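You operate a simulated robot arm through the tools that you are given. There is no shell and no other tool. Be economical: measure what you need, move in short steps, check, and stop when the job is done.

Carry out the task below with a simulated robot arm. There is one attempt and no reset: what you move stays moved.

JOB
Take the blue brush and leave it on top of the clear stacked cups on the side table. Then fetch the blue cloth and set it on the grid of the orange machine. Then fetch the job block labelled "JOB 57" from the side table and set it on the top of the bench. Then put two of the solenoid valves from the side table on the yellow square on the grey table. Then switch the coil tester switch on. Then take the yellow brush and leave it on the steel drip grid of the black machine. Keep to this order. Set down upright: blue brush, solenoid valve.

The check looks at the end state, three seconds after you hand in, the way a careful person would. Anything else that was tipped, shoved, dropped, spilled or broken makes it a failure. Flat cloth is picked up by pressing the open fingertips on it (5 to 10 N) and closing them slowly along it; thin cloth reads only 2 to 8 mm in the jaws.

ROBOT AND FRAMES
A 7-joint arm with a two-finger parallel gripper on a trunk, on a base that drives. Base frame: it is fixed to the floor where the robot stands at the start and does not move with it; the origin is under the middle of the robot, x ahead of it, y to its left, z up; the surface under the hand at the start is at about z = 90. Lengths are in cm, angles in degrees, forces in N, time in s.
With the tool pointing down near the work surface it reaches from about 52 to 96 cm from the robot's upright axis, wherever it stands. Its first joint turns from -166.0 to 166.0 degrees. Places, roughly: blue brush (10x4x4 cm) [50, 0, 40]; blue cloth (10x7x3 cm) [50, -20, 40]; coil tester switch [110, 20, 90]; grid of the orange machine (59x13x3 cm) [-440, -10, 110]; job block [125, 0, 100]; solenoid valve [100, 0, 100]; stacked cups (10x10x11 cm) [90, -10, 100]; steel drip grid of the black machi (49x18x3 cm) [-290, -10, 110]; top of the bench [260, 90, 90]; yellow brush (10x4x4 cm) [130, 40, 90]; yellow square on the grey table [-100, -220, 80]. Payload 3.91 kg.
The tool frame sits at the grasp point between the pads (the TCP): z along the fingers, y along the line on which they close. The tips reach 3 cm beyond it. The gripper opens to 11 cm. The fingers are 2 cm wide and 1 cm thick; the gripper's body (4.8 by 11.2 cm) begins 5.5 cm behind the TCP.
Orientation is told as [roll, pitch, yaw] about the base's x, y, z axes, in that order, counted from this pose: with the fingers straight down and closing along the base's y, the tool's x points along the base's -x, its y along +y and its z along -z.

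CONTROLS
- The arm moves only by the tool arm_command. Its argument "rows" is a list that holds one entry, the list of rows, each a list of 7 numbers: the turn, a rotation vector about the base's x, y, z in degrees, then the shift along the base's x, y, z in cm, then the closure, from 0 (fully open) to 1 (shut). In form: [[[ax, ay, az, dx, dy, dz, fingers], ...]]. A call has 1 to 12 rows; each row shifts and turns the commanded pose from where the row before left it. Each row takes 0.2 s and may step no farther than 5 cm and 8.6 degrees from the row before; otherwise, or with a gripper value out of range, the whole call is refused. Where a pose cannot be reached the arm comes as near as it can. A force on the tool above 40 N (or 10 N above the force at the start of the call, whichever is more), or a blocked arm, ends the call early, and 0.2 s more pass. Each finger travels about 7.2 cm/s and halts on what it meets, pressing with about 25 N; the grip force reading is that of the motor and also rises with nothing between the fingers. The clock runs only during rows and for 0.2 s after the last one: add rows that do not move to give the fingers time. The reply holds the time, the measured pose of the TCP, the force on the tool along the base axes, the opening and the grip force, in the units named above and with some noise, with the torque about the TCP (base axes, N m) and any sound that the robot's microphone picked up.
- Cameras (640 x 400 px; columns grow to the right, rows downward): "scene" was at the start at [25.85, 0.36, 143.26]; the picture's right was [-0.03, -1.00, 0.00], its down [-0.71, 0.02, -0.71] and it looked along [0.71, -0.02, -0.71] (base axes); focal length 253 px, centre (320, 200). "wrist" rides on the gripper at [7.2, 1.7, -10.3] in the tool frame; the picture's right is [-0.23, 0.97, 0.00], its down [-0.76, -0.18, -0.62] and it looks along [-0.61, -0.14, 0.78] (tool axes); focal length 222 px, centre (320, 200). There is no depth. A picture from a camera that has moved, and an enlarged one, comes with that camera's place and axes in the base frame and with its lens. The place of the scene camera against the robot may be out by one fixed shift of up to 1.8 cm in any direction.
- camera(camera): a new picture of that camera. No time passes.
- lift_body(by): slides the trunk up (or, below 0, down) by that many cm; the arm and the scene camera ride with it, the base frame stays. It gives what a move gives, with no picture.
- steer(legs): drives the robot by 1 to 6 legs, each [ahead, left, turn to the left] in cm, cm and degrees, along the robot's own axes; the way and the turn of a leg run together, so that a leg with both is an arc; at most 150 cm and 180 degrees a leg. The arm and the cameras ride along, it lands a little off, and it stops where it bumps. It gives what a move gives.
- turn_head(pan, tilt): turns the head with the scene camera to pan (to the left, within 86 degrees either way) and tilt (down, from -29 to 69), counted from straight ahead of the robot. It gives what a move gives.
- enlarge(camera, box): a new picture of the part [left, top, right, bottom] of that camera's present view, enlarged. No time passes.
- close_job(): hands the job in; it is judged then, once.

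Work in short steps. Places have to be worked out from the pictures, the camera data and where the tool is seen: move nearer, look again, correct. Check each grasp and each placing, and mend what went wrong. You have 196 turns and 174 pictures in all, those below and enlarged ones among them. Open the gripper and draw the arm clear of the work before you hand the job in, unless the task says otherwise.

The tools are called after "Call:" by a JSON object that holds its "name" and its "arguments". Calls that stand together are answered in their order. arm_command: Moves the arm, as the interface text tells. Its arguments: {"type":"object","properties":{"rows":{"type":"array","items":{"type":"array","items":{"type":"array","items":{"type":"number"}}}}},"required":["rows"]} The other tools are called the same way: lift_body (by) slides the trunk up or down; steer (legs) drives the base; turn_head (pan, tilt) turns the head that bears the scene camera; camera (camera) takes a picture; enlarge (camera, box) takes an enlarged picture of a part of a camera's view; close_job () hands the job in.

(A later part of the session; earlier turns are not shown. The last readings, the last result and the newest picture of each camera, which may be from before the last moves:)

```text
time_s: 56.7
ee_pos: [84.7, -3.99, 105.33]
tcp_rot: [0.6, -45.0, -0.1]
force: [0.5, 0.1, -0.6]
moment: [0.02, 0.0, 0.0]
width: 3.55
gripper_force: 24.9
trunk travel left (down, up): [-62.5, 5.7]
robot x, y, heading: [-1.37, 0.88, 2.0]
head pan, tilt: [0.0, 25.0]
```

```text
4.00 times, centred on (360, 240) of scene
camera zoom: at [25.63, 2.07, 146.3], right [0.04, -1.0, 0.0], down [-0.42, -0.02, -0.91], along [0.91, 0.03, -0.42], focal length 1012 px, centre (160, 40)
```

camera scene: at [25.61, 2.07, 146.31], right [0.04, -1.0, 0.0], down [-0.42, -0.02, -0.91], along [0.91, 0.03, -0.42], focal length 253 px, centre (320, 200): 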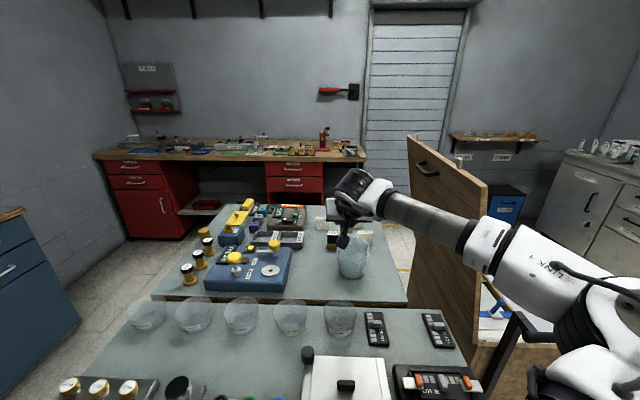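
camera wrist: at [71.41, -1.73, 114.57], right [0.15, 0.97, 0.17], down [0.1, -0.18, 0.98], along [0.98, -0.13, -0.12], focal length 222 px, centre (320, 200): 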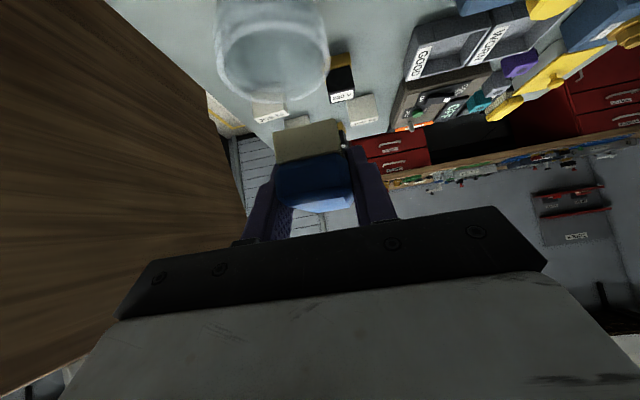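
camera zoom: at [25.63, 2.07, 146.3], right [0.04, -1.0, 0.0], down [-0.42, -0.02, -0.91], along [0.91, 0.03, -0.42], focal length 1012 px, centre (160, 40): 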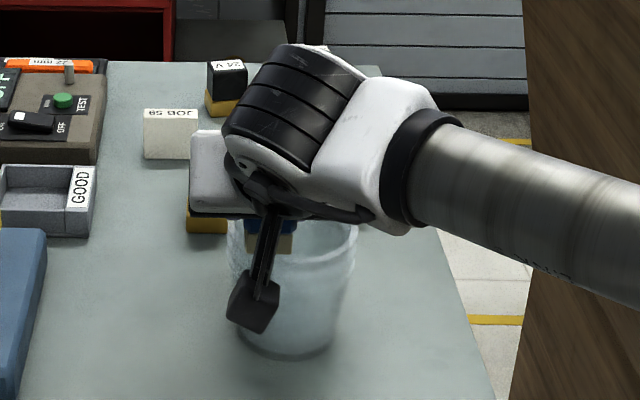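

Brush is offset ~1.5 cm left of the rim centre (wanted, for four-point support) and slightly near-side. Nudge +0.4 in x, +0.4 in y and lower slowly to contact.

Call:
{"name": "arm_command", "arguments": {"rows": [[[0, 0, 0, 0.4, 0.4, -0.4, 1], [0, 0, 0, 0, 0, -0.4, 1], [0, 0, 0, 0, 0, -0.4, 1], [0, 0, 0, 0, 0, 0, 1]]]}}

Call:
{"name": "camera", "arguments": {"camera": "wrist"}}

Call:
{"name": "enlarge", "arguments": {"camera": "scene", "box": [310, 190, 410, 290]}}

```text
time_s: 57.7
ee_pos: [85.11, -3.45, 104.1]
tcp_rot: [0.6, -45.0, -0.1]
force: [-0.9, 0.2, -0.8]
moment: [0.01, -0.01, -0.03]
width: 3.57
gripper_force: 24.9
trunk travel left (down, up): [-62.5, 5.7]
robot x, y, heading: [-1.6, 0.45, 2.3]
head pan, tilt: [0.0, 25.0]
```

```text
134 pictures are left
camera wrist: at [72.54, -1.77, 106.26], right [0.15, 0.97, 0.17], down [0.1, -0.18, 0.98], along [0.98, -0.13, -0.13], focal length 222 px, centre (320, 200)
```

wrist: 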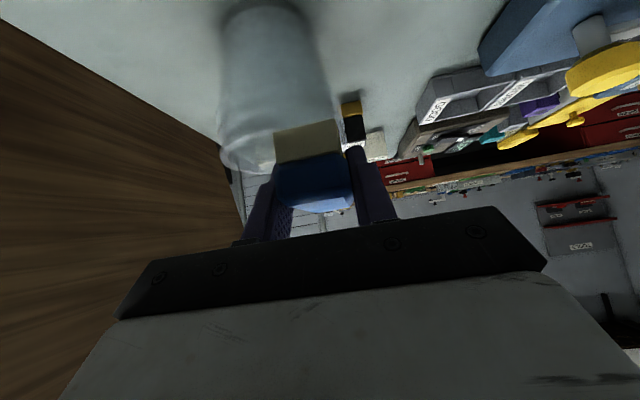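

```text
4.00 times, centred on (360, 240) of scene
camera zoom: at [25.64, 2.07, 146.3], right [0.04, -1.0, 0.0], down [-0.42, -0.02, -0.91], along [0.91, 0.03, -0.42], focal length 1012 px, centre (160, 40)
```

zoom: 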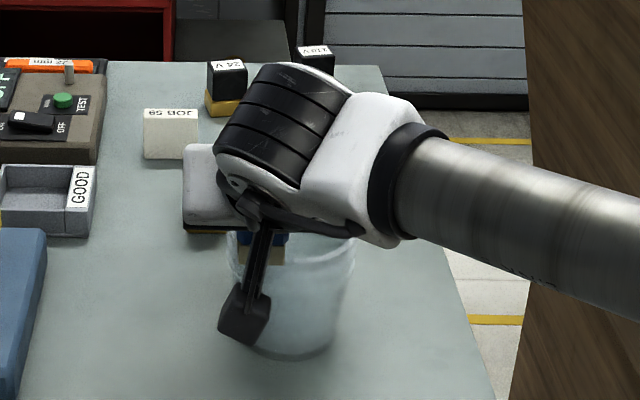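

No contact yet; lowering in small steps.

Call:
{"name": "arm_command", "arguments": {"rows": [[[0, 0, 0, 0, 0, -0.25, 1], [0, 0, 0, 0, 0, -0.25, 1], [0, 0, 0, 0, 0, 0, 1]]]}}

Call:
{"name": "arm_command", "arguments": {"rows": [[[0, 0, 0, 0, 0, -0.2, 1], [0, 0, 0, 0, 0, -0.2, 1], [0, 0, 0, 0, 0, 0, 1]]]}}

Call:
{"name": "enlarge", "arguments": {"camera": "wrist", "box": [200, 60, 380, 220]}}

```text
time_s: 58.5
ee_pos: [84.97, -3.61, 103.53]
tcp_rot: [0.6, -45.0, 0.0]
force: [0.2, -0.2, -1.2]
moment: [0.02, 0.01, 0.03]
width: 3.56
gripper_force: 25.3
trunk travel left (down, up): [-62.5, 5.7]
robot x, y, heading: [-1.44, 0.64, 2.4]
head pan, tilt: [0.0, 25.0]
```

```text
time_s: 59.3
ee_pos: [85.11, -3.49, 103.09]
tcp_rot: [0.6, -45.0, 0.0]
force: [-0.1, 0.5, -0.4]
moment: [0.03, 0.01, 0.04]
width: 3.56
gripper_force: 24.3
trunk travel left (down, up): [-62.5, 5.7]
robot x, y, heading: [-1.44, 0.49, 2.2]
head pan, tilt: [0.0, 25.0]
```

```text
2.50 times, centred on (290, 140) of wrist
camera zoom: at [72.52, -1.79, 105.34], right [0.15, 0.97, 0.17], down [0.1, -0.18, 0.98], along [0.98, -0.13, -0.13], focal length 555 px, centre (395, 350)
```

zoom: 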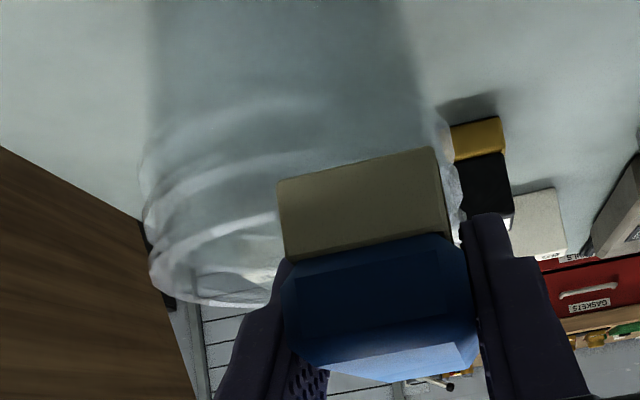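

Call:
{"name": "arm_command", "arguments": {"rows": [[[0, 0, 0, 0, 0, -0.2, 1], [0, 0, 0, 0, 0, -0.2, 1], [0, 0, 0, 0, 0, 0, 1]]]}}

Call:
{"name": "arm_command", "arguments": {"rows": [[[0, 0, 0, 0, 0, -0.2, 1], [0, 0, 0, 0, 0, -0.2, 1], [0, 0, 0, 0, 0, 0, 1]]]}}

Call:
{"name": "enlarge", "arguments": {"camera": "scene", "box": [310, 190, 410, 290]}}

```text
time_s: 60.1
ee_pos: [85.03, -3.49, 102.96]
tcp_rot: [0.5, -45.1, 0.0]
force: [-0.1, -0.7, 10.7]
moment: [-0.2, -0.46, -0.01]
width: 3.57
gripper_force: 25.2
trunk travel left (down, up): [-62.5, 5.7]
robot x, y, heading: [-1.63, 1.01, 2.3]
head pan, tilt: [0.0, 25.0]
```

```text
time_s: 60.9
ee_pos: [84.98, -3.48, 102.79]
tcp_rot: [0.7, -45.6, 0.1]
force: [3.9, 0.9, 31.3]
moment: [-0.42, -0.87, 0.08]
width: 3.58
gripper_force: 24.9
trunk travel left (down, up): [-62.5, 5.7]
robot x, y, heading: [-0.91, 0.37, 2.2]
head pan, tilt: [0.0, 25.0]
```

```text
4.00 times, centred on (360, 240) of scene
camera zoom: at [25.33, 2.09, 146.4], right [0.04, -1.0, 0.0], down [-0.42, -0.02, -0.91], along [0.91, 0.03, -0.42], focal length 1012 px, centre (160, 40)
```

zoom: 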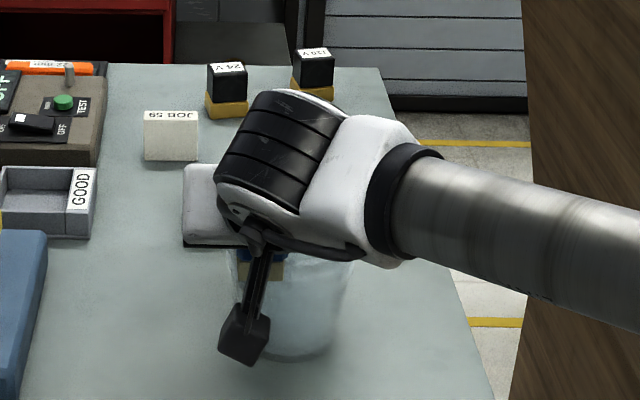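

Contact is real, with the contact centroid under the middle of the brush. Relieve the load, then open gently.

Call:
{"name": "arm_command", "arguments": {"rows": [[[0, 0, 0, 0, 0, 0.25, 1], [0, 0, 0, 0, 0, 0.2, 1], [0, 0, 0, 0, 0, 0, 1]]]}}

```text
time_s: 61.7
ee_pos: [84.92, -3.47, 102.85]
tcp_rot: [0.7, -45.0, -0.1]
force: [4.0, -1.0, 17.0]
moment: [-0.27, -0.73, 0.03]
width: 3.54
gripper_force: 25.1
trunk travel left (down, up): [-62.5, 5.7]
robot x, y, heading: [-1.33, 0.53, 2.3]
head pan, tilt: [0.0, 25.0]
```

Call:
{"name": "arm_command", "arguments": {"rows": [[[0, 0, 0, 0, 0, 0.15, 1], [0, 0, 0, 0, 0, 0.1, 1], [0, 0, 0, 0, 0, 0, 1]]]}}

```text
time_s: 62.5
ee_pos: [84.85, -3.5, 102.92]
tcp_rot: [0.6, -44.8, -0.1]
force: [0.2, 0.2, 5.0]
moment: [-0.09, -0.1, 0.03]
width: 3.54
gripper_force: 24.8
trunk travel left (down, up): [-62.5, 5.7]
robot x, y, heading: [-1.15, 0.57, 2.3]
head pan, tilt: [0.0, 25.0]
```

Light contact of 5 N now. Open the fingers slowly and look.

Call:
{"name": "arm_command", "arguments": {"rows": [[[0, 0, 0, 0, 0, 0, 0.65], [0, 0, 0, 0, 0, 0, 0.6], [0, 0, 0, 0, 0, 0, 0.5], [0, 0, 0, 0, 0, 0, 0.45], [0, 0, 0, 0, 0, 0, 0.45]]]}}

Call:
{"name": "enlarge", "arguments": {"camera": "wrist", "box": [180, 60, 440, 240]}}

```text
time_s: 63.7
ee_pos: [85.09, -3.5, 103.01]
tcp_rot: [0.7, -45.1, -0.2]
force: [0.2, 0.4, -1.0]
moment: [0.02, 0.0, 0.0]
width: 6.05
gripper_force: 0.1
trunk travel left (down, up): [-62.5, 5.7]
robot x, y, heading: [-1.4, 0.62, 2.3]
head pan, tilt: [0.0, 25.0]
```

```text
2.22 times, centred on (310, 150) of wrist
camera zoom: at [72.53, -1.81, 105.23], right [0.15, 0.97, 0.17], down [0.1, -0.18, 0.98], along [0.98, -0.13, -0.13], focal length 494 px, centre (342, 311)
```

zoom: 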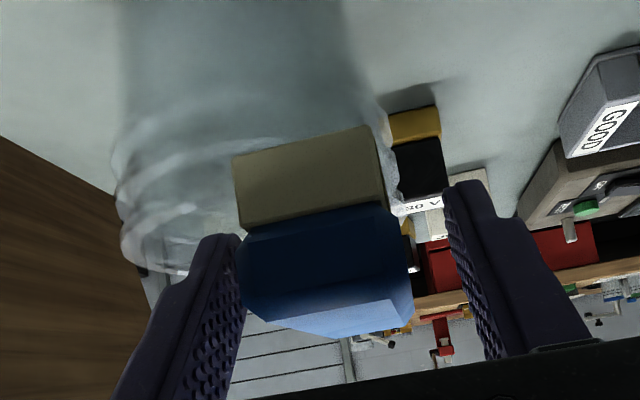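

Brush rests on the rim on its own. Open a bit more and retreat back along the tool axis.

Call:
{"name": "arm_command", "arguments": {"rows": [[[0, 0, 0, 0, 0, 0, 0.35], [0, 0, 0, 0, 0, 0, 0.35], [0, 0, 0, -0.7, 0, 0.9, 0.35], [0, 0, 0, -1.5, 0, 1.8, 0.35], [0, 0, 0, -2, 0, 2.5, 0.35], [0, 0, 0, -2, 0, 3, 0.35], [0, 0, 0, -2, 0, 4, 0.35], [0, 0, 0, 0, 0, 0, 0.35]]]}}

Call:
{"name": "camera", "arguments": {"camera": "wrist"}}

Call:
{"name": "enlarge", "arguments": {"camera": "scene", "box": [310, 190, 410, 290]}}

```text
time_s: 65.5
ee_pos: [76.8, -2.65, 114.91]
tcp_rot: [0.9, -44.8, 0.5]
force: [-1.1, -0.2, 0.0]
moment: [-0.01, 0.03, -0.03]
width: 7.16
gripper_force: 0.0
trunk travel left (down, up): [-62.5, 5.7]
robot x, y, heading: [-1.36, 0.53, 2.1]
head pan, tilt: [0.0, 25.0]
```

```text
129 pictures are left
camera wrist: at [64.27, -1.25, 117.15], right [0.14, 0.97, 0.17], down [0.1, -0.19, 0.98], along [0.98, -0.12, -0.13], focal length 222 px, centre (320, 200)
```

wrist: 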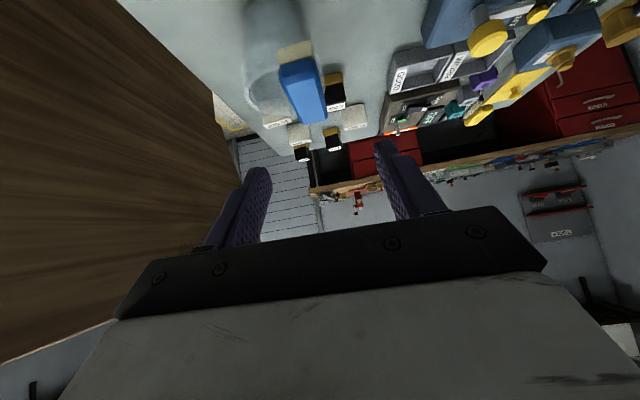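

```text
4.00 times, centred on (360, 240) of scene
camera zoom: at [25.65, 2.05, 146.3], right [0.04, -1.0, 0.0], down [-0.42, -0.02, -0.91], along [0.91, 0.03, -0.42], focal length 1012 px, centre (160, 40)
```

zoom: 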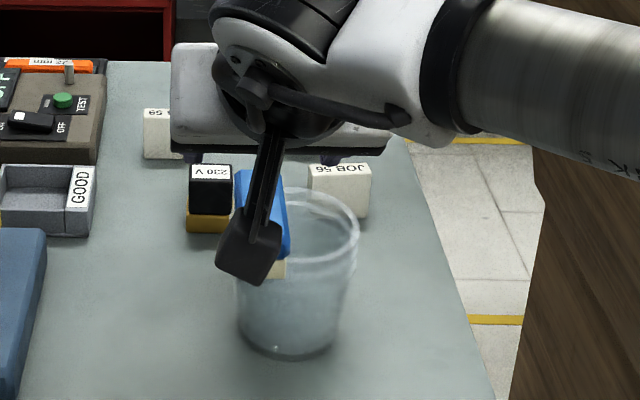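

Call:
{"name": "enlarge", "arguments": {"camera": "wrist", "box": [220, 0, 380, 160]}}

```text
2.50 times, centred on (300, 80) of wrist
camera zoom: at [64.27, -1.25, 117.15], right [0.14, 0.97, 0.17], down [0.1, -0.19, 0.98], along [0.98, -0.12, -0.13], focal length 555 px, centre (370, 500)
```

zoom: 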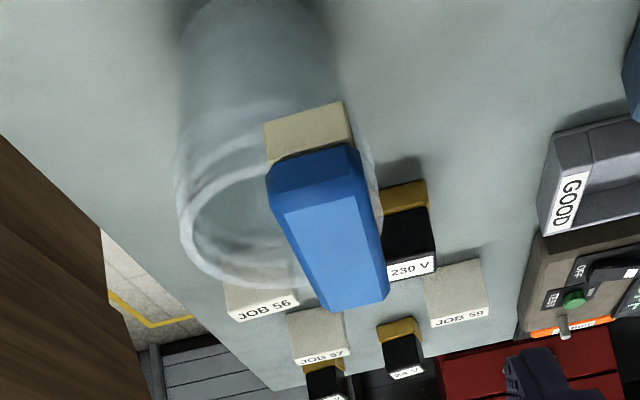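

The brush sits level on the rim with bristles down. Next, the cloth: fold the arm back to the tool-down tuck, back up and lower the trunk.

Call:
{"name": "arm_command", "arguments": {"rows": [[[0, 0, 0, -3, 0.5, 3, 0.35], [0, 7.5, 0, -3, 0.5, 2, 0], [0, 7.5, 0, -3, 0.5, 2, 0], [0, 7.5, 0, -4, 0.5, 1.5, 0], [0, 7.5, 0, -4, 0.5, 1, 0], [0, 7.5, 0, -4, 0.5, 0.5, 0], [0, 7.3, 0, -4, 0.5, 0, 0], [0, 0, 0, -2, 0.5, 0, 0], [0, 0, 0, 0, 0, 0, 0]]]}}

Call:
{"name": "camera", "arguments": {"camera": "scene"}}

```text
time_s: 67.5
ee_pos: [49.52, 0.67, 125.32]
tcp_rot: [0.5, -0.2, -0.1]
force: [0.2, 0.1, 0.0]
moment: [0.02, 0.01, 0.01]
width: 11.01
gripper_force: 0.0
trunk travel left (down, up): [-62.5, 5.7]
robot x, y, heading: [-1.0, 0.52, 2.3]
head pan, tilt: [0.0, 25.0]
```

```text
126 pictures are left
camera scene: at [25.64, 2.07, 146.3], right [0.04, -1.0, 0.0], down [-0.42, -0.02, -0.91], along [0.91, 0.03, -0.42], focal length 253 px, centre (320, 200)
```

scene: 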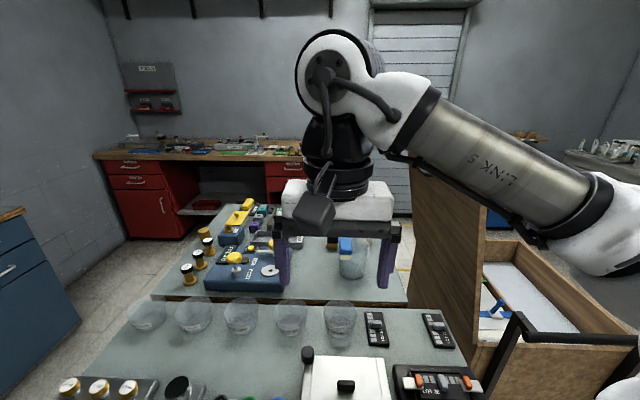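

Call:
{"name": "steer", "arguments": {"legs": [[-21, 0, -2.3]]}}

Call:
{"name": "lift_body", "arguments": {"by": -40}}

Call:
{"name": "arm_command", "arguments": {"rows": [[[0, -7.5, 0, 1, -1, -4.5, 0], [0, -7.5, 0, 1, -1, -4.5, 0], [0, -7.5, 0, 1, -1, -4.5, 0], [0, -7.5, 0, 1, -1, -4.5, 0], [0, -7.5, 0, 1, -1, -4.5, 0], [0, -7.5, 0, 1, -1, -4.5, 0], [0, 0, 0, 1, -1, -3, 0], [0, 0, 0, 0, 0, 0, 0]]]}}

Call:
{"name": "camera", "arguments": {"camera": "wrist"}}

```text
time_s: 69.2
ee_pos: [28.81, -1.98, 125.27]
tcp_rot: [0.5, -0.2, -2.8]
force: [0.3, 0.0, -1.0]
moment: [0.01, -0.05, -0.01]
width: 10.99
gripper_force: 0.1
trunk travel left (down, up): [-62.5, 5.7]
robot x, y, heading: [-21.94, 0.36, -0.5]
head pan, tilt: [0.0, 25.0]
```

```text
time_s: 73.0
ee_pos: [29.03, -2.03, 85.25]
tcp_rot: [0.6, -0.1, -2.8]
force: [0.0, -0.5, -1.0]
moment: [0.0, 0.03, 0.0]
width: 11.01
gripper_force: 0.0
trunk travel left (down, up): [-22.5, 45.7]
robot x, y, heading: [-21.39, 0.27, -0.5]
head pan, tilt: [0.0, 25.0]
```

```text
time_s: 74.8
ee_pos: [42.65, -11.21, 57.96]
tcp_rot: [3.2, -45.2, -3.8]
force: [0.9, 0.3, -0.9]
moment: [0.01, -0.04, 0.01]
width: 11.02
gripper_force: 0.2
out of reach, approached as far as the arm can: row 4, 5, 6
trunk travel left (down, up): [-22.5, 45.7]
robot x, y, heading: [-21.74, 0.14, -0.5]
head pan, tilt: [0.0, 25.0]
```

```text
125 pictures are left
camera wrist: at [30.14, -9.13, 60.24], right [0.19, 0.96, 0.2], down [0.09, -0.22, 0.97], along [0.98, -0.16, -0.13], focal length 222 px, centre (320, 200)
```

wrist: 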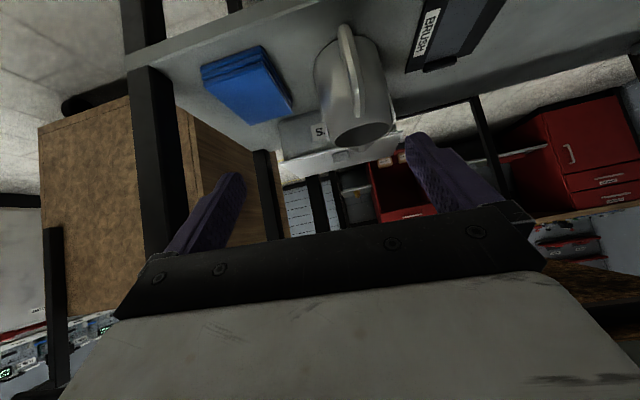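

Call:
{"name": "enlarge", "arguments": {"camera": "wrist", "box": [170, 0, 410, 150]}}

```text
2.67 times, centred on (290, 75) of wrist
camera zoom: at [30.14, -9.13, 60.24], right [0.19, 0.96, 0.2], down [0.09, -0.22, 0.97], along [0.98, -0.16, -0.13], focal length 592 px, centre (400, 533)
```

zoom: 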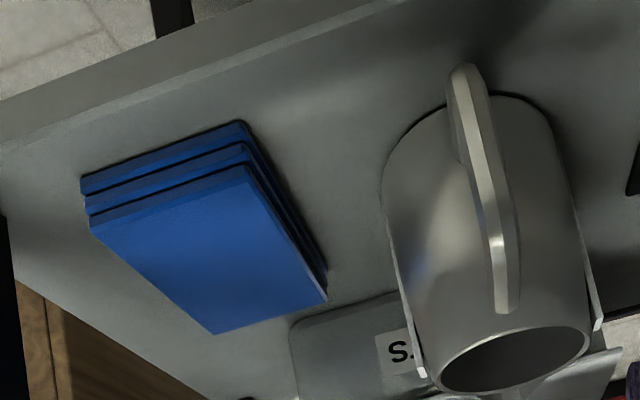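

Cloth is a folded stack: x 48–58, y -14.3 to -21.5, top z≈43.8. I'll align the tool, straddle its width with ~9 cm opening and stop just above to check.

Call:
{"name": "arm_command", "arguments": {"rows": [[[-1.2, 0, 0.8, 0, -2.5, 0, 0.16], [-1.1, 0, 0.7, 1, -2.3, -2, 0.16], [0, 0, 0, 1.5, -2, -2.5, 0.16], [0, 0, 0, 1.5, 0, -2.5, 0.16], [0, 0, 0, 1, 0, -1.5, 0.16], [0, 0, 0, 0, 0, 0, 0.16]]]}}

Call:
{"name": "camera", "arguments": {"camera": "wrist"}}

```text
time_s: 76.2
ee_pos: [47.81, -18.03, 49.31]
tcp_rot: [-0.1, -45.2, 0.0]
force: [-0.1, -0.5, 0.1]
moment: [0.02, -0.01, 0.01]
width: 9.25
gripper_force: 0.2
trunk travel left (down, up): [-22.5, 45.7]
robot x, y, heading: [-21.61, 0.08, -0.8]
head pan, tilt: [0.0, 25.0]
```

```text
123 pictures are left
camera wrist: at [35.24, -16.32, 51.47], right [0.16, 0.97, 0.16], down [0.09, -0.18, 0.98], along [0.98, -0.14, -0.12], focal length 222 px, centre (320, 200)
```

wrist: 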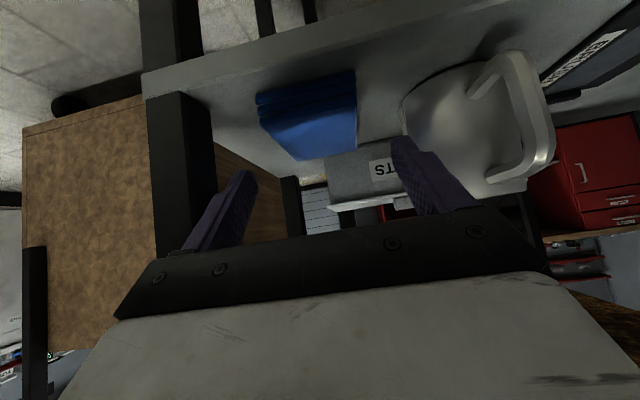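

Consistent: centre ≈(53.3, -18.2). Move down along the tool axis toward the shelf gently.

Call:
{"name": "arm_command", "arguments": {"rows": [[[0, 0, 0, 1.5, -0.1, -1.5, 0.16], [0, 0, 0, 1.5, -0.1, -1.5, 0.16], [0, 0, 0, 1.5, 0, -1, 0.16], [0, 0, 0, 0, 0, -0.5, 0.16], [0, 0, 0, 0, 0, 0, 0.16]]]}}

Call:
{"name": "enlarge", "arguments": {"camera": "wrist", "box": [180, 60, 480, 240]}}

```text
time_s: 77.4
ee_pos: [52.01, -18.31, 45.04]
tcp_rot: [0.0, -45.1, -0.1]
force: [0.6, 0.0, -0.3]
moment: [0.05, -0.02, 0.03]
width: 9.26
gripper_force: 0.1
trunk travel left (down, up): [-22.5, 45.7]
robot x, y, heading: [-22.11, 0.4, -0.4]
head pan, tilt: [0.0, 25.0]
```

```text
2.13 times, centred on (330, 150) of wrist
camera zoom: at [39.51, -16.48, 47.09], right [0.16, 0.97, 0.16], down [0.09, -0.18, 0.98], along [0.98, -0.14, -0.12], focal length 474 px, centre (299, 307)
```

zoom: 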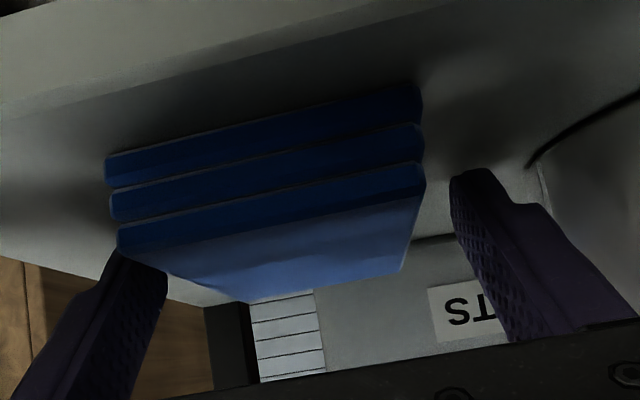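

Cloth sits between the fingers; lower until the tips just touch the shelf.

Call:
{"name": "arm_command", "arguments": {"rows": [[[0, 0, 0, 0, 0, -0.3, 0.16], [0, 0, 0, 0, 0, -0.3, 0.16], [0, 0, 0, 0, 0, 0, 0.16]]]}}

```text
time_s: 78.2
ee_pos: [52.01, -18.29, 44.93]
tcp_rot: [0.0, -45.7, 0.0]
force: [-13.7, 0.7, 17.2]
moment: [0.28, 0.09, 0.16]
width: 9.18
gripper_force: 0.1
trunk travel left (down, up): [-22.5, 45.7]
robot x, y, heading: [-21.8, 0.43, -0.6]
head pan, tilt: [0.0, 25.0]
stopped in row 3: the force on the tool passed its limit at 41 N (the readings are from after the stop); the commanded pose is now the measured one
```

Tips touch the shelf at TCP z≈44.9. Ease up 0.2 and close slowly.

Call:
{"name": "arm_command", "arguments": {"rows": [[[0, 0.4, 0, 0, 0, 0.15, 0.16], [0, 0, 0, 0, 0, 0, 0.25], [0, 0, 0, 0, 0, 0, 0.32], [0, 0, 0, 0, 0, 0, 0.4], [0, 0, 0, 0, 0, 0, 0.48], [0, 0, 0, 0, 0, 0, 0.48]]]}}

Call:
{"name": "enlarge", "arguments": {"camera": "wrist", "box": [180, 60, 480, 240]}}

```text
time_s: 79.7
ee_pos: [52.13, -18.17, 44.8]
tcp_rot: [0.0, -45.1, 0.1]
force: [0.4, 1.2, 13.4]
moment: [0.08, -0.19, -0.02]
width: 6.72
gripper_force: 24.6
trunk travel left (down, up): [-22.5, 45.7]
robot x, y, heading: [-21.53, 0.25, -0.6]
head pan, tilt: [0.0, 25.0]
```

```text
2.13 times, centred on (330, 150) of wrist
camera zoom: at [39.64, -16.49, 46.96], right [0.16, 0.97, 0.16], down [0.1, -0.18, 0.98], along [0.98, -0.14, -0.12], focal length 474 px, centre (299, 307)
```

zoom: 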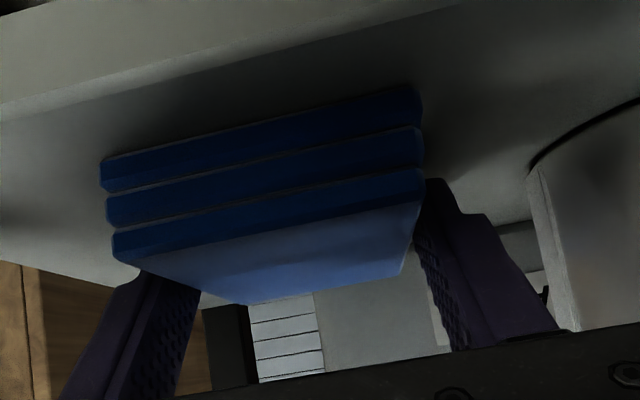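

It grips firmly like a solid stack (6.7 cm). Close fully and lift.

Call:
{"name": "arm_command", "arguments": {"rows": [[[0, 0, 0, 0, 0, 0, 0.6], [0, 0, 0, 0, 0, 0, 1], [0, 0, 0, 0, 0, 1, 1], [0, 0, 0, 0, 0, 2, 1], [0, 0, 0, -1, 0, 3, 1], [0, 0, 0, -3, 0, 2, 1], [0, 0, 0, -4, 0, 1, 1], [0, 0, 0, 0, 0, 0, 1]]]}}

Call:
{"name": "camera", "arguments": {"camera": "wrist"}}

```text
time_s: 81.5
ee_pos: [44.12, -18.55, 53.79]
tcp_rot: [0.1, -45.0, -0.1]
force: [0.1, 0.5, -0.4]
moment: [0.0, 0.01, 0.02]
width: 6.72
gripper_force: 25.5
trunk travel left (down, up): [-22.5, 45.7]
robot x, y, heading: [-21.8, 0.38, -0.1]
head pan, tilt: [0.0, 25.0]
```

```text
120 pictures are left
camera wrist: at [31.65, -16.82, 56.01], right [0.16, 0.97, 0.16], down [0.1, -0.18, 0.98], along [0.98, -0.14, -0.12], focal length 222 px, centre (320, 200)
```

wrist: 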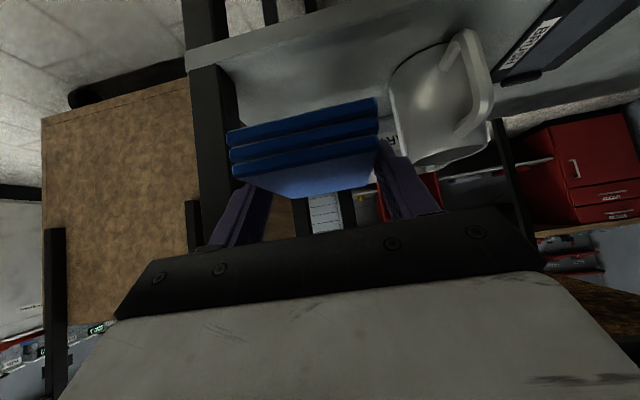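

Cloth held. I'll un-tilt the tool while drawing back, reversing the approach, so the hand clears the table front.

Call:
{"name": "arm_command", "arguments": {"rows": [[[0, 0, 0, -1.5, 0, 2, 1], [0, 7.5, 0, -2.2, 0.6, 4, 1], [0, 7.5, 0, -2.2, 0.6, 4.3, 1], [0, 7.5, 0, -2.2, 0.6, 4.3, 1], [0, 7.5, 0, -2.2, 0.6, 4.3, 1], [0, 7.5, 0, -2.2, 0.6, 4.3, 1], [0, 7.5, 0, -2.2, 0.6, 4.3, 1], [0, 0, 0, -1, 0, 3, 1], [0, 0, 0, 0, 0, 0, 1]]]}}

Call:
{"name": "camera", "arguments": {"camera": "scene"}}

```text
time_s: 83.5
ee_pos: [28.53, -14.8, 84.56]
tcp_rot: [0.1, 0.0, 0.0]
force: [0.1, 0.6, 0.2]
moment: [0.02, -0.03, -0.02]
width: 6.7
gripper_force: 25.6
trunk travel left (down, up): [-22.5, 45.7]
robot x, y, heading: [-22.13, 0.31, -0.6]
head pan, tilt: [0.0, 25.0]
```

```text
119 pictures are left
camera scene: at [5.1, 0.55, 106.3], right [-0.01, -1.0, 0.0], down [-0.42, 0.0, -0.91], along [0.91, -0.01, -0.42], focal length 253 px, centre (320, 200)
```

scene: 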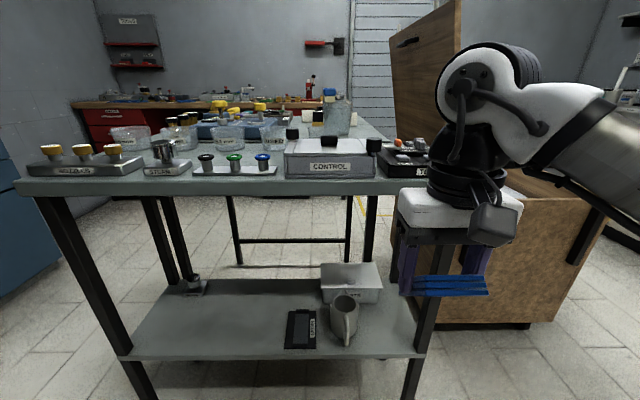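

Cloth stays level with the fingers. Raise the trunk, step forward a bit and turn right to see the aisle.

Call:
{"name": "lift_body", "arguments": {"by": 40}}

Call:
{"name": "steer", "arguments": {"legs": [[9, 0, 0], [0, 0, -90]]}}

Call:
{"name": "turn_head", "arguments": {"pan": 0, "tilt": 30}}

Call:
{"name": "camera", "arguments": {"camera": "scene"}}

Call:
{"name": "turn_head", "arguments": {"pan": -50, "tilt": 30}}

Call:
{"name": "camera", "arguments": {"camera": "scene"}}

```text
time_s: 87.3
ee_pos: [28.55, -14.84, 124.47]
tcp_rot: [0.1, 0.0, 0.0]
force: [0.6, 0.6, -0.2]
moment: [-0.01, -0.02, 0.0]
width: 6.72
gripper_force: 24.8
trunk travel left (down, up): [-62.5, 5.7]
robot x, y, heading: [-21.74, 0.13, -0.0]
head pan, tilt: [0.0, 25.0]
```

```text
time_s: 92.3
ee_pos: [-27.86, -50.19, 124.35]
tcp_rot: [0.1, 0.0, -90.3]
force: [-0.4, 0.7, 0.2]
moment: [0.03, 0.01, -0.02]
width: 6.7
gripper_force: 25.3
trunk travel left (down, up): [-62.5, 5.7]
robot x, y, heading: [-12.55, -0.07, -90.7]
head pan, tilt: [0.0, 25.0]
```

```text
time_s: 93.0
ee_pos: [-27.81, -50.41, 124.28]
tcp_rot: [0.1, 0.0, -90.2]
force: [0.4, -0.4, -1.0]
moment: [0.0, -0.01, 0.01]
width: 6.72
gripper_force: 24.9
trunk travel left (down, up): [-62.5, 5.7]
robot x, y, heading: [-12.37, 0.46, -90.7]
head pan, tilt: [0.0, 30.0]
```

```text
118 pictures are left
camera scene: at [-12.26, -25.35, 145.51], right [-1.0, 0.01, 0.0], down [0.01, 0.5, -0.87], along [-0.01, -0.87, -0.5], focal length 253 px, centre (320, 200)
```

scene: 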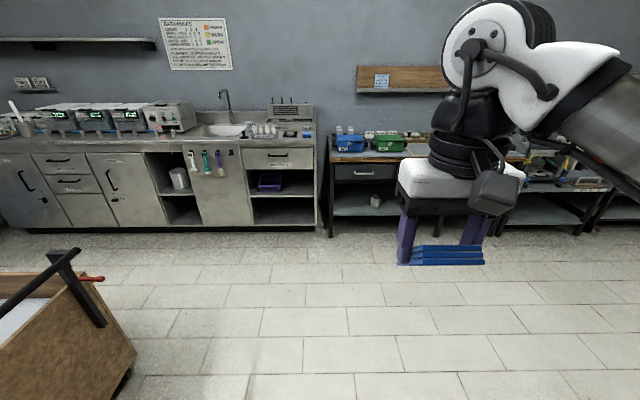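

```text
time_s: 94.2
ee_pos: [-27.79, -50.29, 124.51]
tcp_rot: [0.1, -0.1, -90.2]
force: [-0.8, -0.9, -1.7]
moment: [-0.02, -0.04, 0.02]
width: 6.7
gripper_force: 25.1
trunk travel left (down, up): [-62.5, 5.7]
robot x, y, heading: [-12.74, -0.15, -90.6]
head pan, tilt: [-50.0, 30.0]
```

```text
117 pictures are left
camera scene: at [-19.15, -22.04, 145.5], right [-0.63, 0.77, 0.0], down [0.39, 0.32, -0.87], along [-0.67, -0.55, -0.5], focal length 253 px, centre (320, 200)
```

scene: 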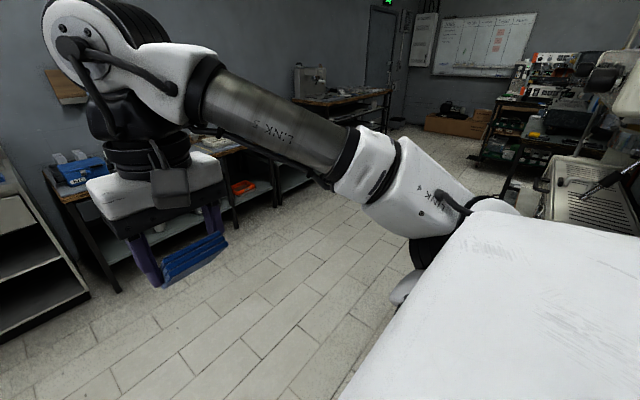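

Aisle is open. Drive 95 cm out, turn to face along -x, then look down the aisle.

Call:
{"name": "steer", "arguments": {"legs": [[95, 0, 0], [0, 0, -89.5]]}}

Call:
{"name": "turn_head", "arguments": {"pan": -15, "tilt": 20}}

Call:
{"name": "camera", "arguments": {"camera": "scene"}}

```text
time_s: 103.1
ee_pos: [-63.2, -77.11, 124.44]
tcp_rot: [0.0, 0.0, 177.7]
force: [-0.1, 0.5, 0.0]
moment: [0.0, -0.03, 0.01]
width: 6.74
gripper_force: 25.0
trunk travel left (down, up): [-62.5, 5.7]
robot x, y, heading: [-13.65, -94.23, 177.1]
head pan, tilt: [-50.0, 30.0]
```

```text
time_s: 104.1
ee_pos: [-63.18, -77.02, 124.33]
tcp_rot: [-0.1, 0.0, 177.7]
force: [1.0, 0.1, 0.3]
moment: [-0.02, 0.01, 0.01]
width: 6.73
gripper_force: 24.9
trunk travel left (down, up): [-62.5, 5.7]
robot x, y, heading: [-13.49, -93.82, 177.3]
head pan, tilt: [-15.0, 20.0]
```

```text
116 pictures are left
camera scene: at [-38.57, -89.77, 147.11], right [0.31, 0.95, 0.0], down [0.33, -0.11, -0.94], along [-0.89, 0.29, -0.34], focal length 253 px, centre (320, 200)
```

scene: 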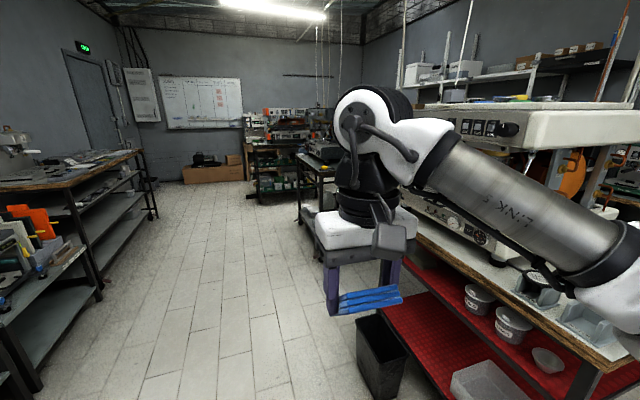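

The aisle at y≈-94 is clear, a bin stands close to the bench. Straighten to 180° and drive 300 cm, then look.

Call:
{"name": "steer", "arguments": {"legs": [[0, 0, 2.8], [150, 0, 0], [120, 0, 0]]}}

Call:
{"name": "turn_head", "arguments": {"pan": -45, "tilt": 25}}

Call:
{"name": "camera", "arguments": {"camera": "scene"}}

```text
time_s: 117.8
ee_pos: [-338.32, -92.19, 124.45]
tcp_rot: [-0.1, 0.0, -176.4]
force: [0.1, -0.1, -0.4]
moment: [0.01, 0.03, 0.02]
width: 6.71
gripper_force: 25.1
trunk travel left (down, up): [-62.5, 5.7]
robot x, y, heading: [-287.23, -103.77, -176.9]
head pan, tilt: [-15.0, 20.0]
```

```text
time_s: 118.8
ee_pos: [-338.44, -91.98, 124.37]
tcp_rot: [0.1, 0.0, -176.2]
force: [-0.7, -1.0, -0.1]
moment: [-0.01, 0.0, 0.01]
width: 6.7
gripper_force: 25.1
trunk travel left (down, up): [-62.5, 5.7]
robot x, y, heading: [-286.92, -104.14, -176.9]
head pan, tilt: [-45.0, 25.0]
```

```text
115 pictures are left
camera scene: at [-310.24, -97.97, 146.3], right [0.67, 0.75, 0.0], down [0.32, -0.28, -0.91], along [-0.68, 0.6, -0.42], focal length 253 px, centre (320, 200)
```

scene: 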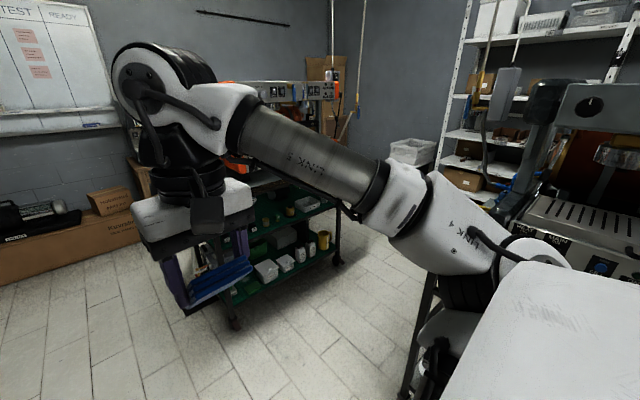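

The orange machine sits on the cart ahead. Drive 150 more and turn right to face it.

Call:
{"name": "steer", "arguments": {"legs": [[0, 0, -5], [145, 0, 0], [0, 0, -87]]}}

Call:
{"name": "turn_head", "arguments": {"pan": 0, "tilt": 35}}

Call:
{"name": "camera", "arguments": {"camera": "scene"}}

```text
time_s: 125.6
ee_pos: [-473.49, -83.94, 124.41]
tcp_rot: [0.0, 0.1, 178.7]
force: [0.0, 0.4, -0.9]
moment: [-0.03, 0.01, -0.04]
width: 6.74
gripper_force: 25.2
trunk travel left (down, up): [-62.5, 5.7]
robot x, y, heading: [-423.23, -100.16, 178.4]
head pan, tilt: [-45.0, 25.0]
stopped in leg 2: the robot was blocked; the commanded pose is now the measured one
```

```text
time_s: 126.7
ee_pos: [-473.33, -83.94, 124.48]
tcp_rot: [0.1, 0.0, 178.8]
force: [0.0, -0.1, -0.3]
moment: [-0.02, 0.02, -0.07]
width: 6.73
gripper_force: 24.9
trunk travel left (down, up): [-62.5, 5.7]
robot x, y, heading: [-423.57, -99.88, 178.3]
head pan, tilt: [0.0, 35.0]
```

```text
114 pictures are left
camera scene: at [-448.44, -98.59, 144.73], right [0.03, 1.0, 0.0], down [0.57, -0.02, -0.82], along [-0.82, 0.03, -0.57], focal length 253 px, centre (320, 200)
```

scene: 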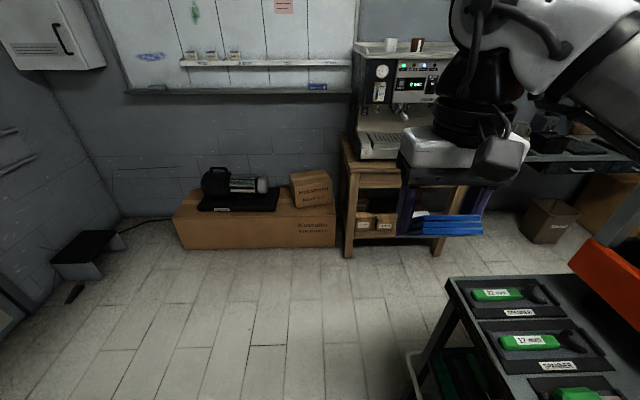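

Blocked a bit early. Look to the right to see what's near the base.

Call:
{"name": "turn_head", "arguments": {"pan": -80, "tilt": 45}}

Call:
{"name": "camera", "arguments": {"camera": "scene"}}

Call:
{"name": "turn_head", "arguments": {"pan": 60, "tilt": 45}}

Call:
{"name": "camera", "arguments": {"camera": "scene"}}

```text
time_s: 128.2
ee_pos: [-473.48, -83.97, 124.37]
tcp_rot: [0.1, -0.1, 178.8]
force: [-0.3, -0.5, -0.8]
moment: [0.01, 0.02, -0.02]
width: 6.72
gripper_force: 25.2
trunk travel left (down, up): [-62.5, 5.7]
robot x, y, heading: [-423.51, -100.22, 178.6]
head pan, tilt: [-80.0, 45.0]
```

```text
113 pictures are left
camera scene: at [-440.8, -90.82, 143.24], right [0.99, 0.14, 0.0], down [0.1, -0.7, -0.71], along [-0.1, 0.7, -0.71], focal length 253 px, centre (320, 200)
```

scene: 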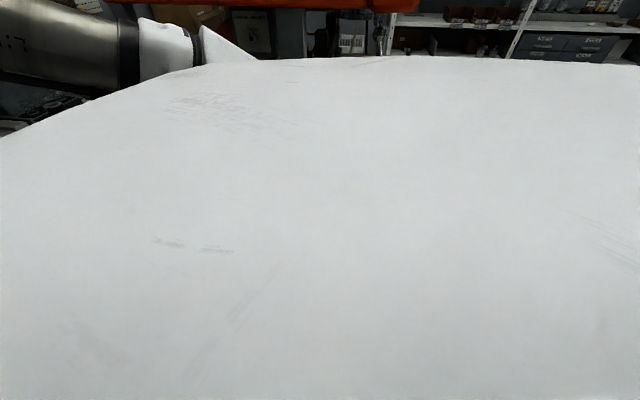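

```text
time_s: 130.5
ee_pos: [-473.38, -83.83, 124.38]
tcp_rot: [0.0, 0.0, 178.9]
force: [0.1, 0.3, -0.5]
moment: [-0.02, 0.03, 0.02]
width: 6.72
gripper_force: 24.6
trunk travel left (down, up): [-62.5, 5.7]
robot x, y, heading: [-423.59, -100.09, 178.2]
head pan, tilt: [60.0, 45.0]
```

```text
112 pictures are left
camera scene: at [-443.91, -105.78, 143.24], right [-0.85, 0.53, 0.0], down [0.37, 0.6, -0.71], along [-0.37, -0.6, -0.71], focal length 253 px, centre (320, 200)
```

scene: 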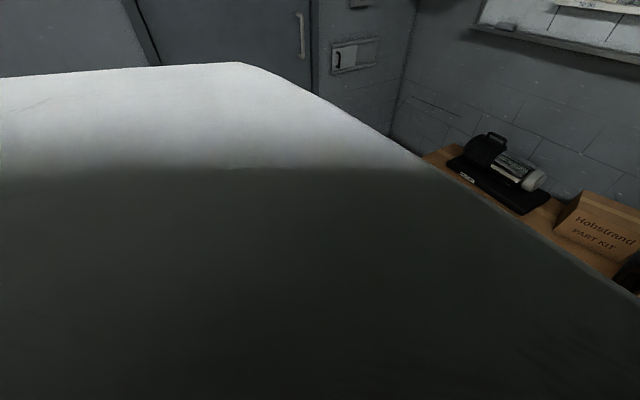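

The base right side is near the cart front (y≈-60). Move away to the left and back slightly, then turn to face the machine.

Call:
{"name": "steer", "arguments": {"legs": [[3, 25, 0], [0, 0, -88]]}}

Call:
{"name": "turn_head", "arguments": {"pan": 0, "tilt": 35}}

Call:
{"name": "camera", "arguments": {"camera": "scene"}}

```text
time_s: 136.8
ee_pos: [-413.5, -73.76, 124.37]
tcp_rot: [0.1, -0.1, 91.7]
force: [-0.7, -0.4, -1.2]
moment: [0.0, 0.01, 0.02]
width: 6.71
gripper_force: 25.1
trunk travel left (down, up): [-62.5, 5.7]
robot x, y, heading: [-426.78, -124.53, 91.3]
head pan, tilt: [60.0, 45.0]
```

```text
time_s: 138.1
ee_pos: [-413.47, -73.78, 124.42]
tcp_rot: [0.0, 0.0, 91.6]
force: [-0.4, 0.0, -0.5]
moment: [-0.02, 0.02, 0.0]
width: 6.72
gripper_force: 24.9
trunk travel left (down, up): [-62.5, 5.7]
robot x, y, heading: [-427.26, -124.17, 90.8]
head pan, tilt: [0.0, 35.0]
```

```text
111 pictures are left
camera scene: at [-426.87, -98.11, 144.72], right [1.0, 0.02, 0.0], down [0.01, -0.57, -0.82], along [-0.02, 0.82, -0.57], focal length 253 px, centre (320, 200)
```

scene: 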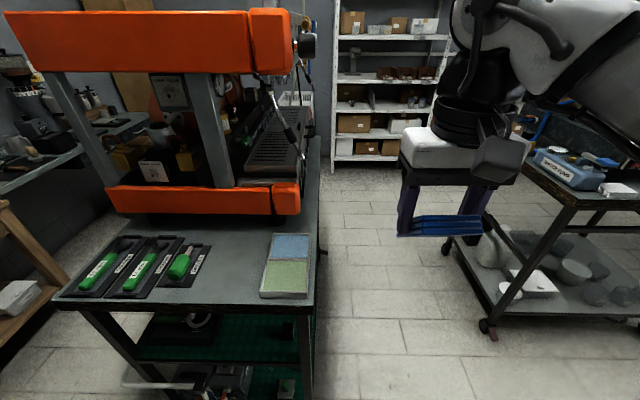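

The orange machine's grid runs along y on its +x side. I'll move to the mouth of the gap between the two tables and look.

Call:
{"name": "steer", "arguments": {"legs": [[0, 45, 0]]}}

```text
time_s: 142.1
ee_pos: [-458.5, -74.56, 124.46]
tcp_rot: [0.1, -0.1, 91.5]
force: [0.6, -0.1, -0.4]
moment: [0.03, -0.01, 0.0]
width: 6.72
gripper_force: 25.1
trunk travel left (down, up): [-62.5, 5.7]
robot x, y, heading: [-472.45, -125.48, 91.1]
head pan, tilt: [0.0, 35.0]
```

I slid the wrong way (left is -x here); go right 88 and then ahead 35.

Call:
{"name": "steer", "arguments": {"legs": [[0, -90, -1], [35, 0, 0]]}}

Call:
{"name": "turn_head", "arguments": {"pan": 35, "tilt": 30}}

Call:
{"name": "camera", "arguments": {"camera": "scene"}}

```text
time_s: 151.3
ee_pos: [-369.62, -38.42, 124.46]
tcp_rot: [0.1, 0.0, 91.5]
force: [-0.2, 0.1, -0.9]
moment: [-0.03, 0.01, 0.01]
width: 6.72
gripper_force: 25.1
trunk travel left (down, up): [-62.5, 5.7]
robot x, y, heading: [-383.49, -89.39, 90.9]
head pan, tilt: [0.0, 35.0]
```

```text
time_s: 152.3
ee_pos: [-369.58, -38.5, 124.41]
tcp_rot: [0.0, 0.1, 91.4]
force: [0.3, 0.2, -1.7]
moment: [-0.01, -0.03, -0.01]
width: 6.73
gripper_force: 24.8
trunk travel left (down, up): [-62.5, 5.7]
robot x, y, heading: [-383.02, -89.12, 91.0]
head pan, tilt: [35.0, 30.0]
```

```text
110 pictures are left
camera scene: at [-388.22, -64.33, 145.5], right [0.81, 0.59, 0.0], down [0.29, -0.41, -0.87], along [-0.51, 0.7, -0.5], focal length 253 px, centre (320, 200)
```

scene: 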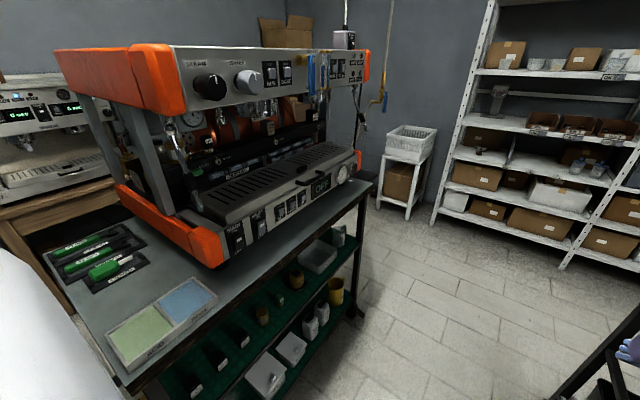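

Call:
{"name": "enlarge", "arguments": {"camera": "scene", "box": [120, 40, 400, 260]}}

```text
1.82 times, centred on (260, 150) of scene
camera zoom: at [-388.22, -64.33, 145.5], right [0.81, 0.59, 0.0], down [0.29, -0.41, -0.87], along [-0.51, 0.7, -0.5], focal length 460 px, centre (429, 291)
```

zoom: 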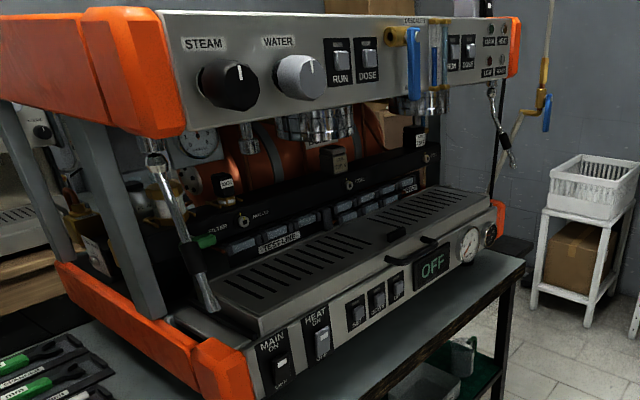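

Grid top computes to z≈113, x -445..-432, y -39..20, with the steam wand near y≈-40 and a knob near y≈-10. I'll aim for the cloth at (-438.5, -21) with the tool tilted 45° entering from +x. First turn the base toward it.

Call:
{"name": "steer", "arguments": {"legs": [[0, 0, 49]]}}

Call:
{"name": "turn_head", "arguments": {"pan": 0, "tilt": 30}}

Call:
{"name": "camera", "arguments": {"camera": "scene"}}

Call:
{"name": "camera", "arguments": {"camera": "wrist"}}

```text
time_s: 154.9
ee_pos: [-411.61, -44.99, 124.49]
tcp_rot: [0.0, -0.1, 139.1]
force: [-0.2, -0.4, -0.1]
moment: [0.0, -0.01, 0.01]
width: 6.71
gripper_force: 24.5
trunk travel left (down, up): [-62.5, 5.7]
robot x, y, heading: [-383.44, -89.46, 138.9]
head pan, tilt: [35.0, 30.0]
```

```text
time_s: 155.9
ee_pos: [-411.62, -44.95, 124.49]
tcp_rot: [0.0, -0.1, 139.0]
force: [-0.2, 0.4, -0.3]
moment: [0.0, 0.04, 0.0]
width: 6.73
gripper_force: 25.2
trunk travel left (down, up): [-62.5, 5.7]
robot x, y, heading: [-383.45, -88.63, 138.6]
head pan, tilt: [0.0, 30.0]
```

```text
108 pictures are left
camera scene: at [-402.22, -71.45, 145.5], right [0.66, 0.75, 0.0], down [0.38, -0.33, -0.87], along [-0.65, 0.57, -0.5], focal length 253 px, centre (320, 200)
```

scene: 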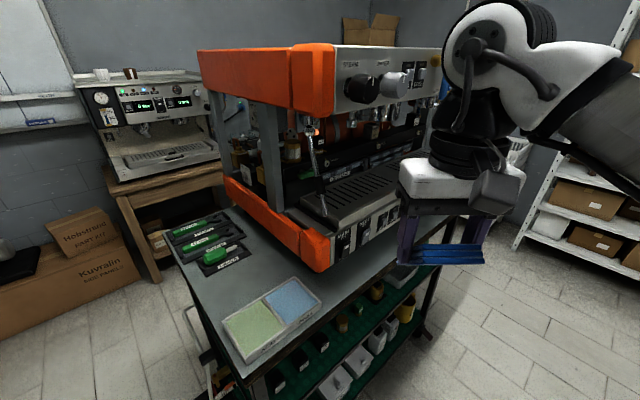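

```text
107 pictures are left
camera wrist: at [-407.39, -50.88, 134.76], right [-0.81, -0.59, 0.0], down [-0.46, 0.63, 0.62], along [-0.37, 0.5, -0.78], focal length 222 px, centre (320, 200)
```

wrist: 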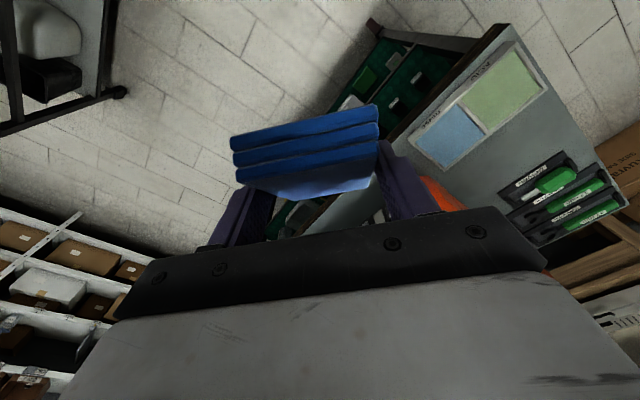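

Call:
{"name": "enlarge", "arguments": {"camera": "scene", "box": [280, 100, 440, 260]}}

```text
2.50 times, centred on (360, 180) of scene
camera zoom: at [-402.22, -71.45, 145.5], right [0.66, 0.75, 0.0], down [0.38, -0.33, -0.87], along [-0.65, 0.57, -0.5], focal length 632 px, centre (220, 250)
```

zoom: 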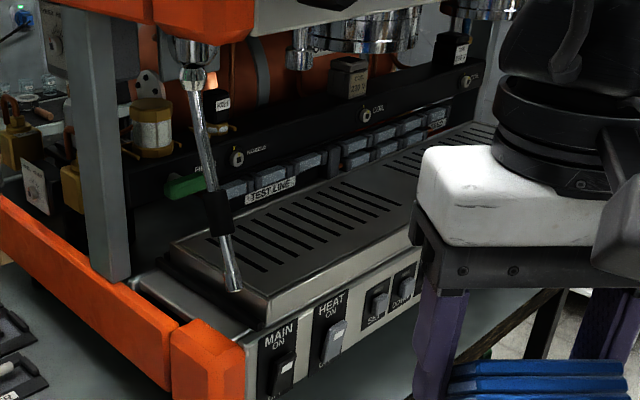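

Now yaw the tool to 180° while moving to a staging spot in front of the grid, then tilt 45°.

Call:
{"name": "arm_command", "arguments": {"rows": [[[0, 0, 6.8, 0, 4, 0.5, 1], [0, 0, 6.8, 0, 4, 0.5, 1], [0, 0, 6.8, 0, 4, 0.5, 1], [0, 0, 6.8, 0, 4, 0.5, 1], [0, 0, 6.8, 0, 4, 0.5, 1], [0, 0, 6.8, 0, 4, 0.5, 1], [0, 0, 0, 0, 0, 0, 1]]]}}

Call:
{"name": "arm_command", "arguments": {"rows": [[[0, 7.5, 0, -0.5, 0, 0, 1], [0, 7.5, 0, -0.5, 0, 0, 1], [0, 7.5, 0, -0.5, 0, 0, 1], [0, 7.5, 0, -0.5, 0, 0, 1], [0, 7.5, 0, -0.5, 0, 0, 1], [0, 7.5, 0, -0.5, 0, 0, 1], [0, 0, 0, 0, 0, 0, 1]]]}}

Call:
{"name": "camera", "arguments": {"camera": "wrist"}}

Call:
{"name": "camera", "arguments": {"camera": "scene"}}

```text
time_s: 157.5
ee_pos: [-421.9, -41.82, 118.4]
tcp_rot: [0.0, -0.1, 179.6]
force: [-0.1, 0.2, -0.5]
moment: [-0.01, 0.03, 0.02]
width: 6.72
gripper_force: 24.8
out of reach, approached as far as the arm can: row 3, 4, 5, 6
trunk travel left (down, up): [-62.5, 5.7]
robot x, y, heading: [-383.25, -89.64, 138.5]
head pan, tilt: [0.0, 30.0]
```

```text
time_s: 159.1
ee_pos: [-424.95, -41.48, 118.32]
tcp_rot: [0.1, -45.1, 179.8]
force: [0.5, 0.1, -0.5]
moment: [0.02, -0.04, 0.01]
width: 6.73
gripper_force: 25.2
trunk travel left (down, up): [-62.5, 5.7]
robot x, y, heading: [-383.46, -89.15, 138.4]
head pan, tilt: [0.0, 30.0]
```

```text
105 pictures are left
camera wrist: at [-412.59, -43.13, 120.43], right [-0.16, -0.97, 0.16], down [-0.1, 0.18, 0.98], along [-0.98, 0.14, -0.12], focal length 222 px, centre (320, 200)
```

wrist: 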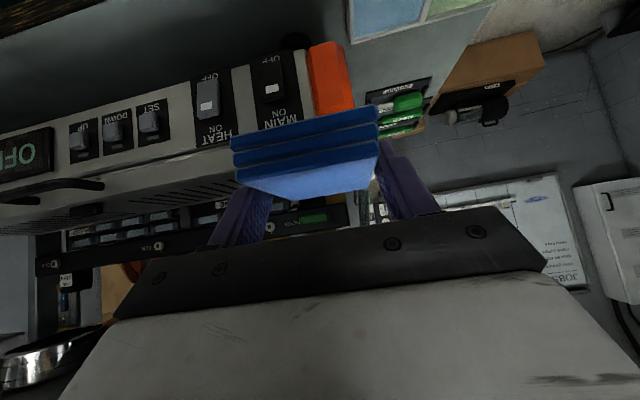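

```text
104 pictures are left
camera scene: at [-402.2, -71.47, 145.51], right [0.66, 0.75, 0.0], down [0.38, -0.33, -0.87], along [-0.65, 0.57, -0.5], focal length 253 px, centre (320, 200)
```

scene: 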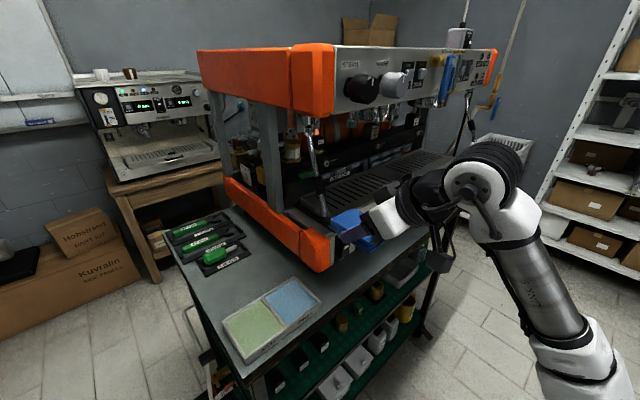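

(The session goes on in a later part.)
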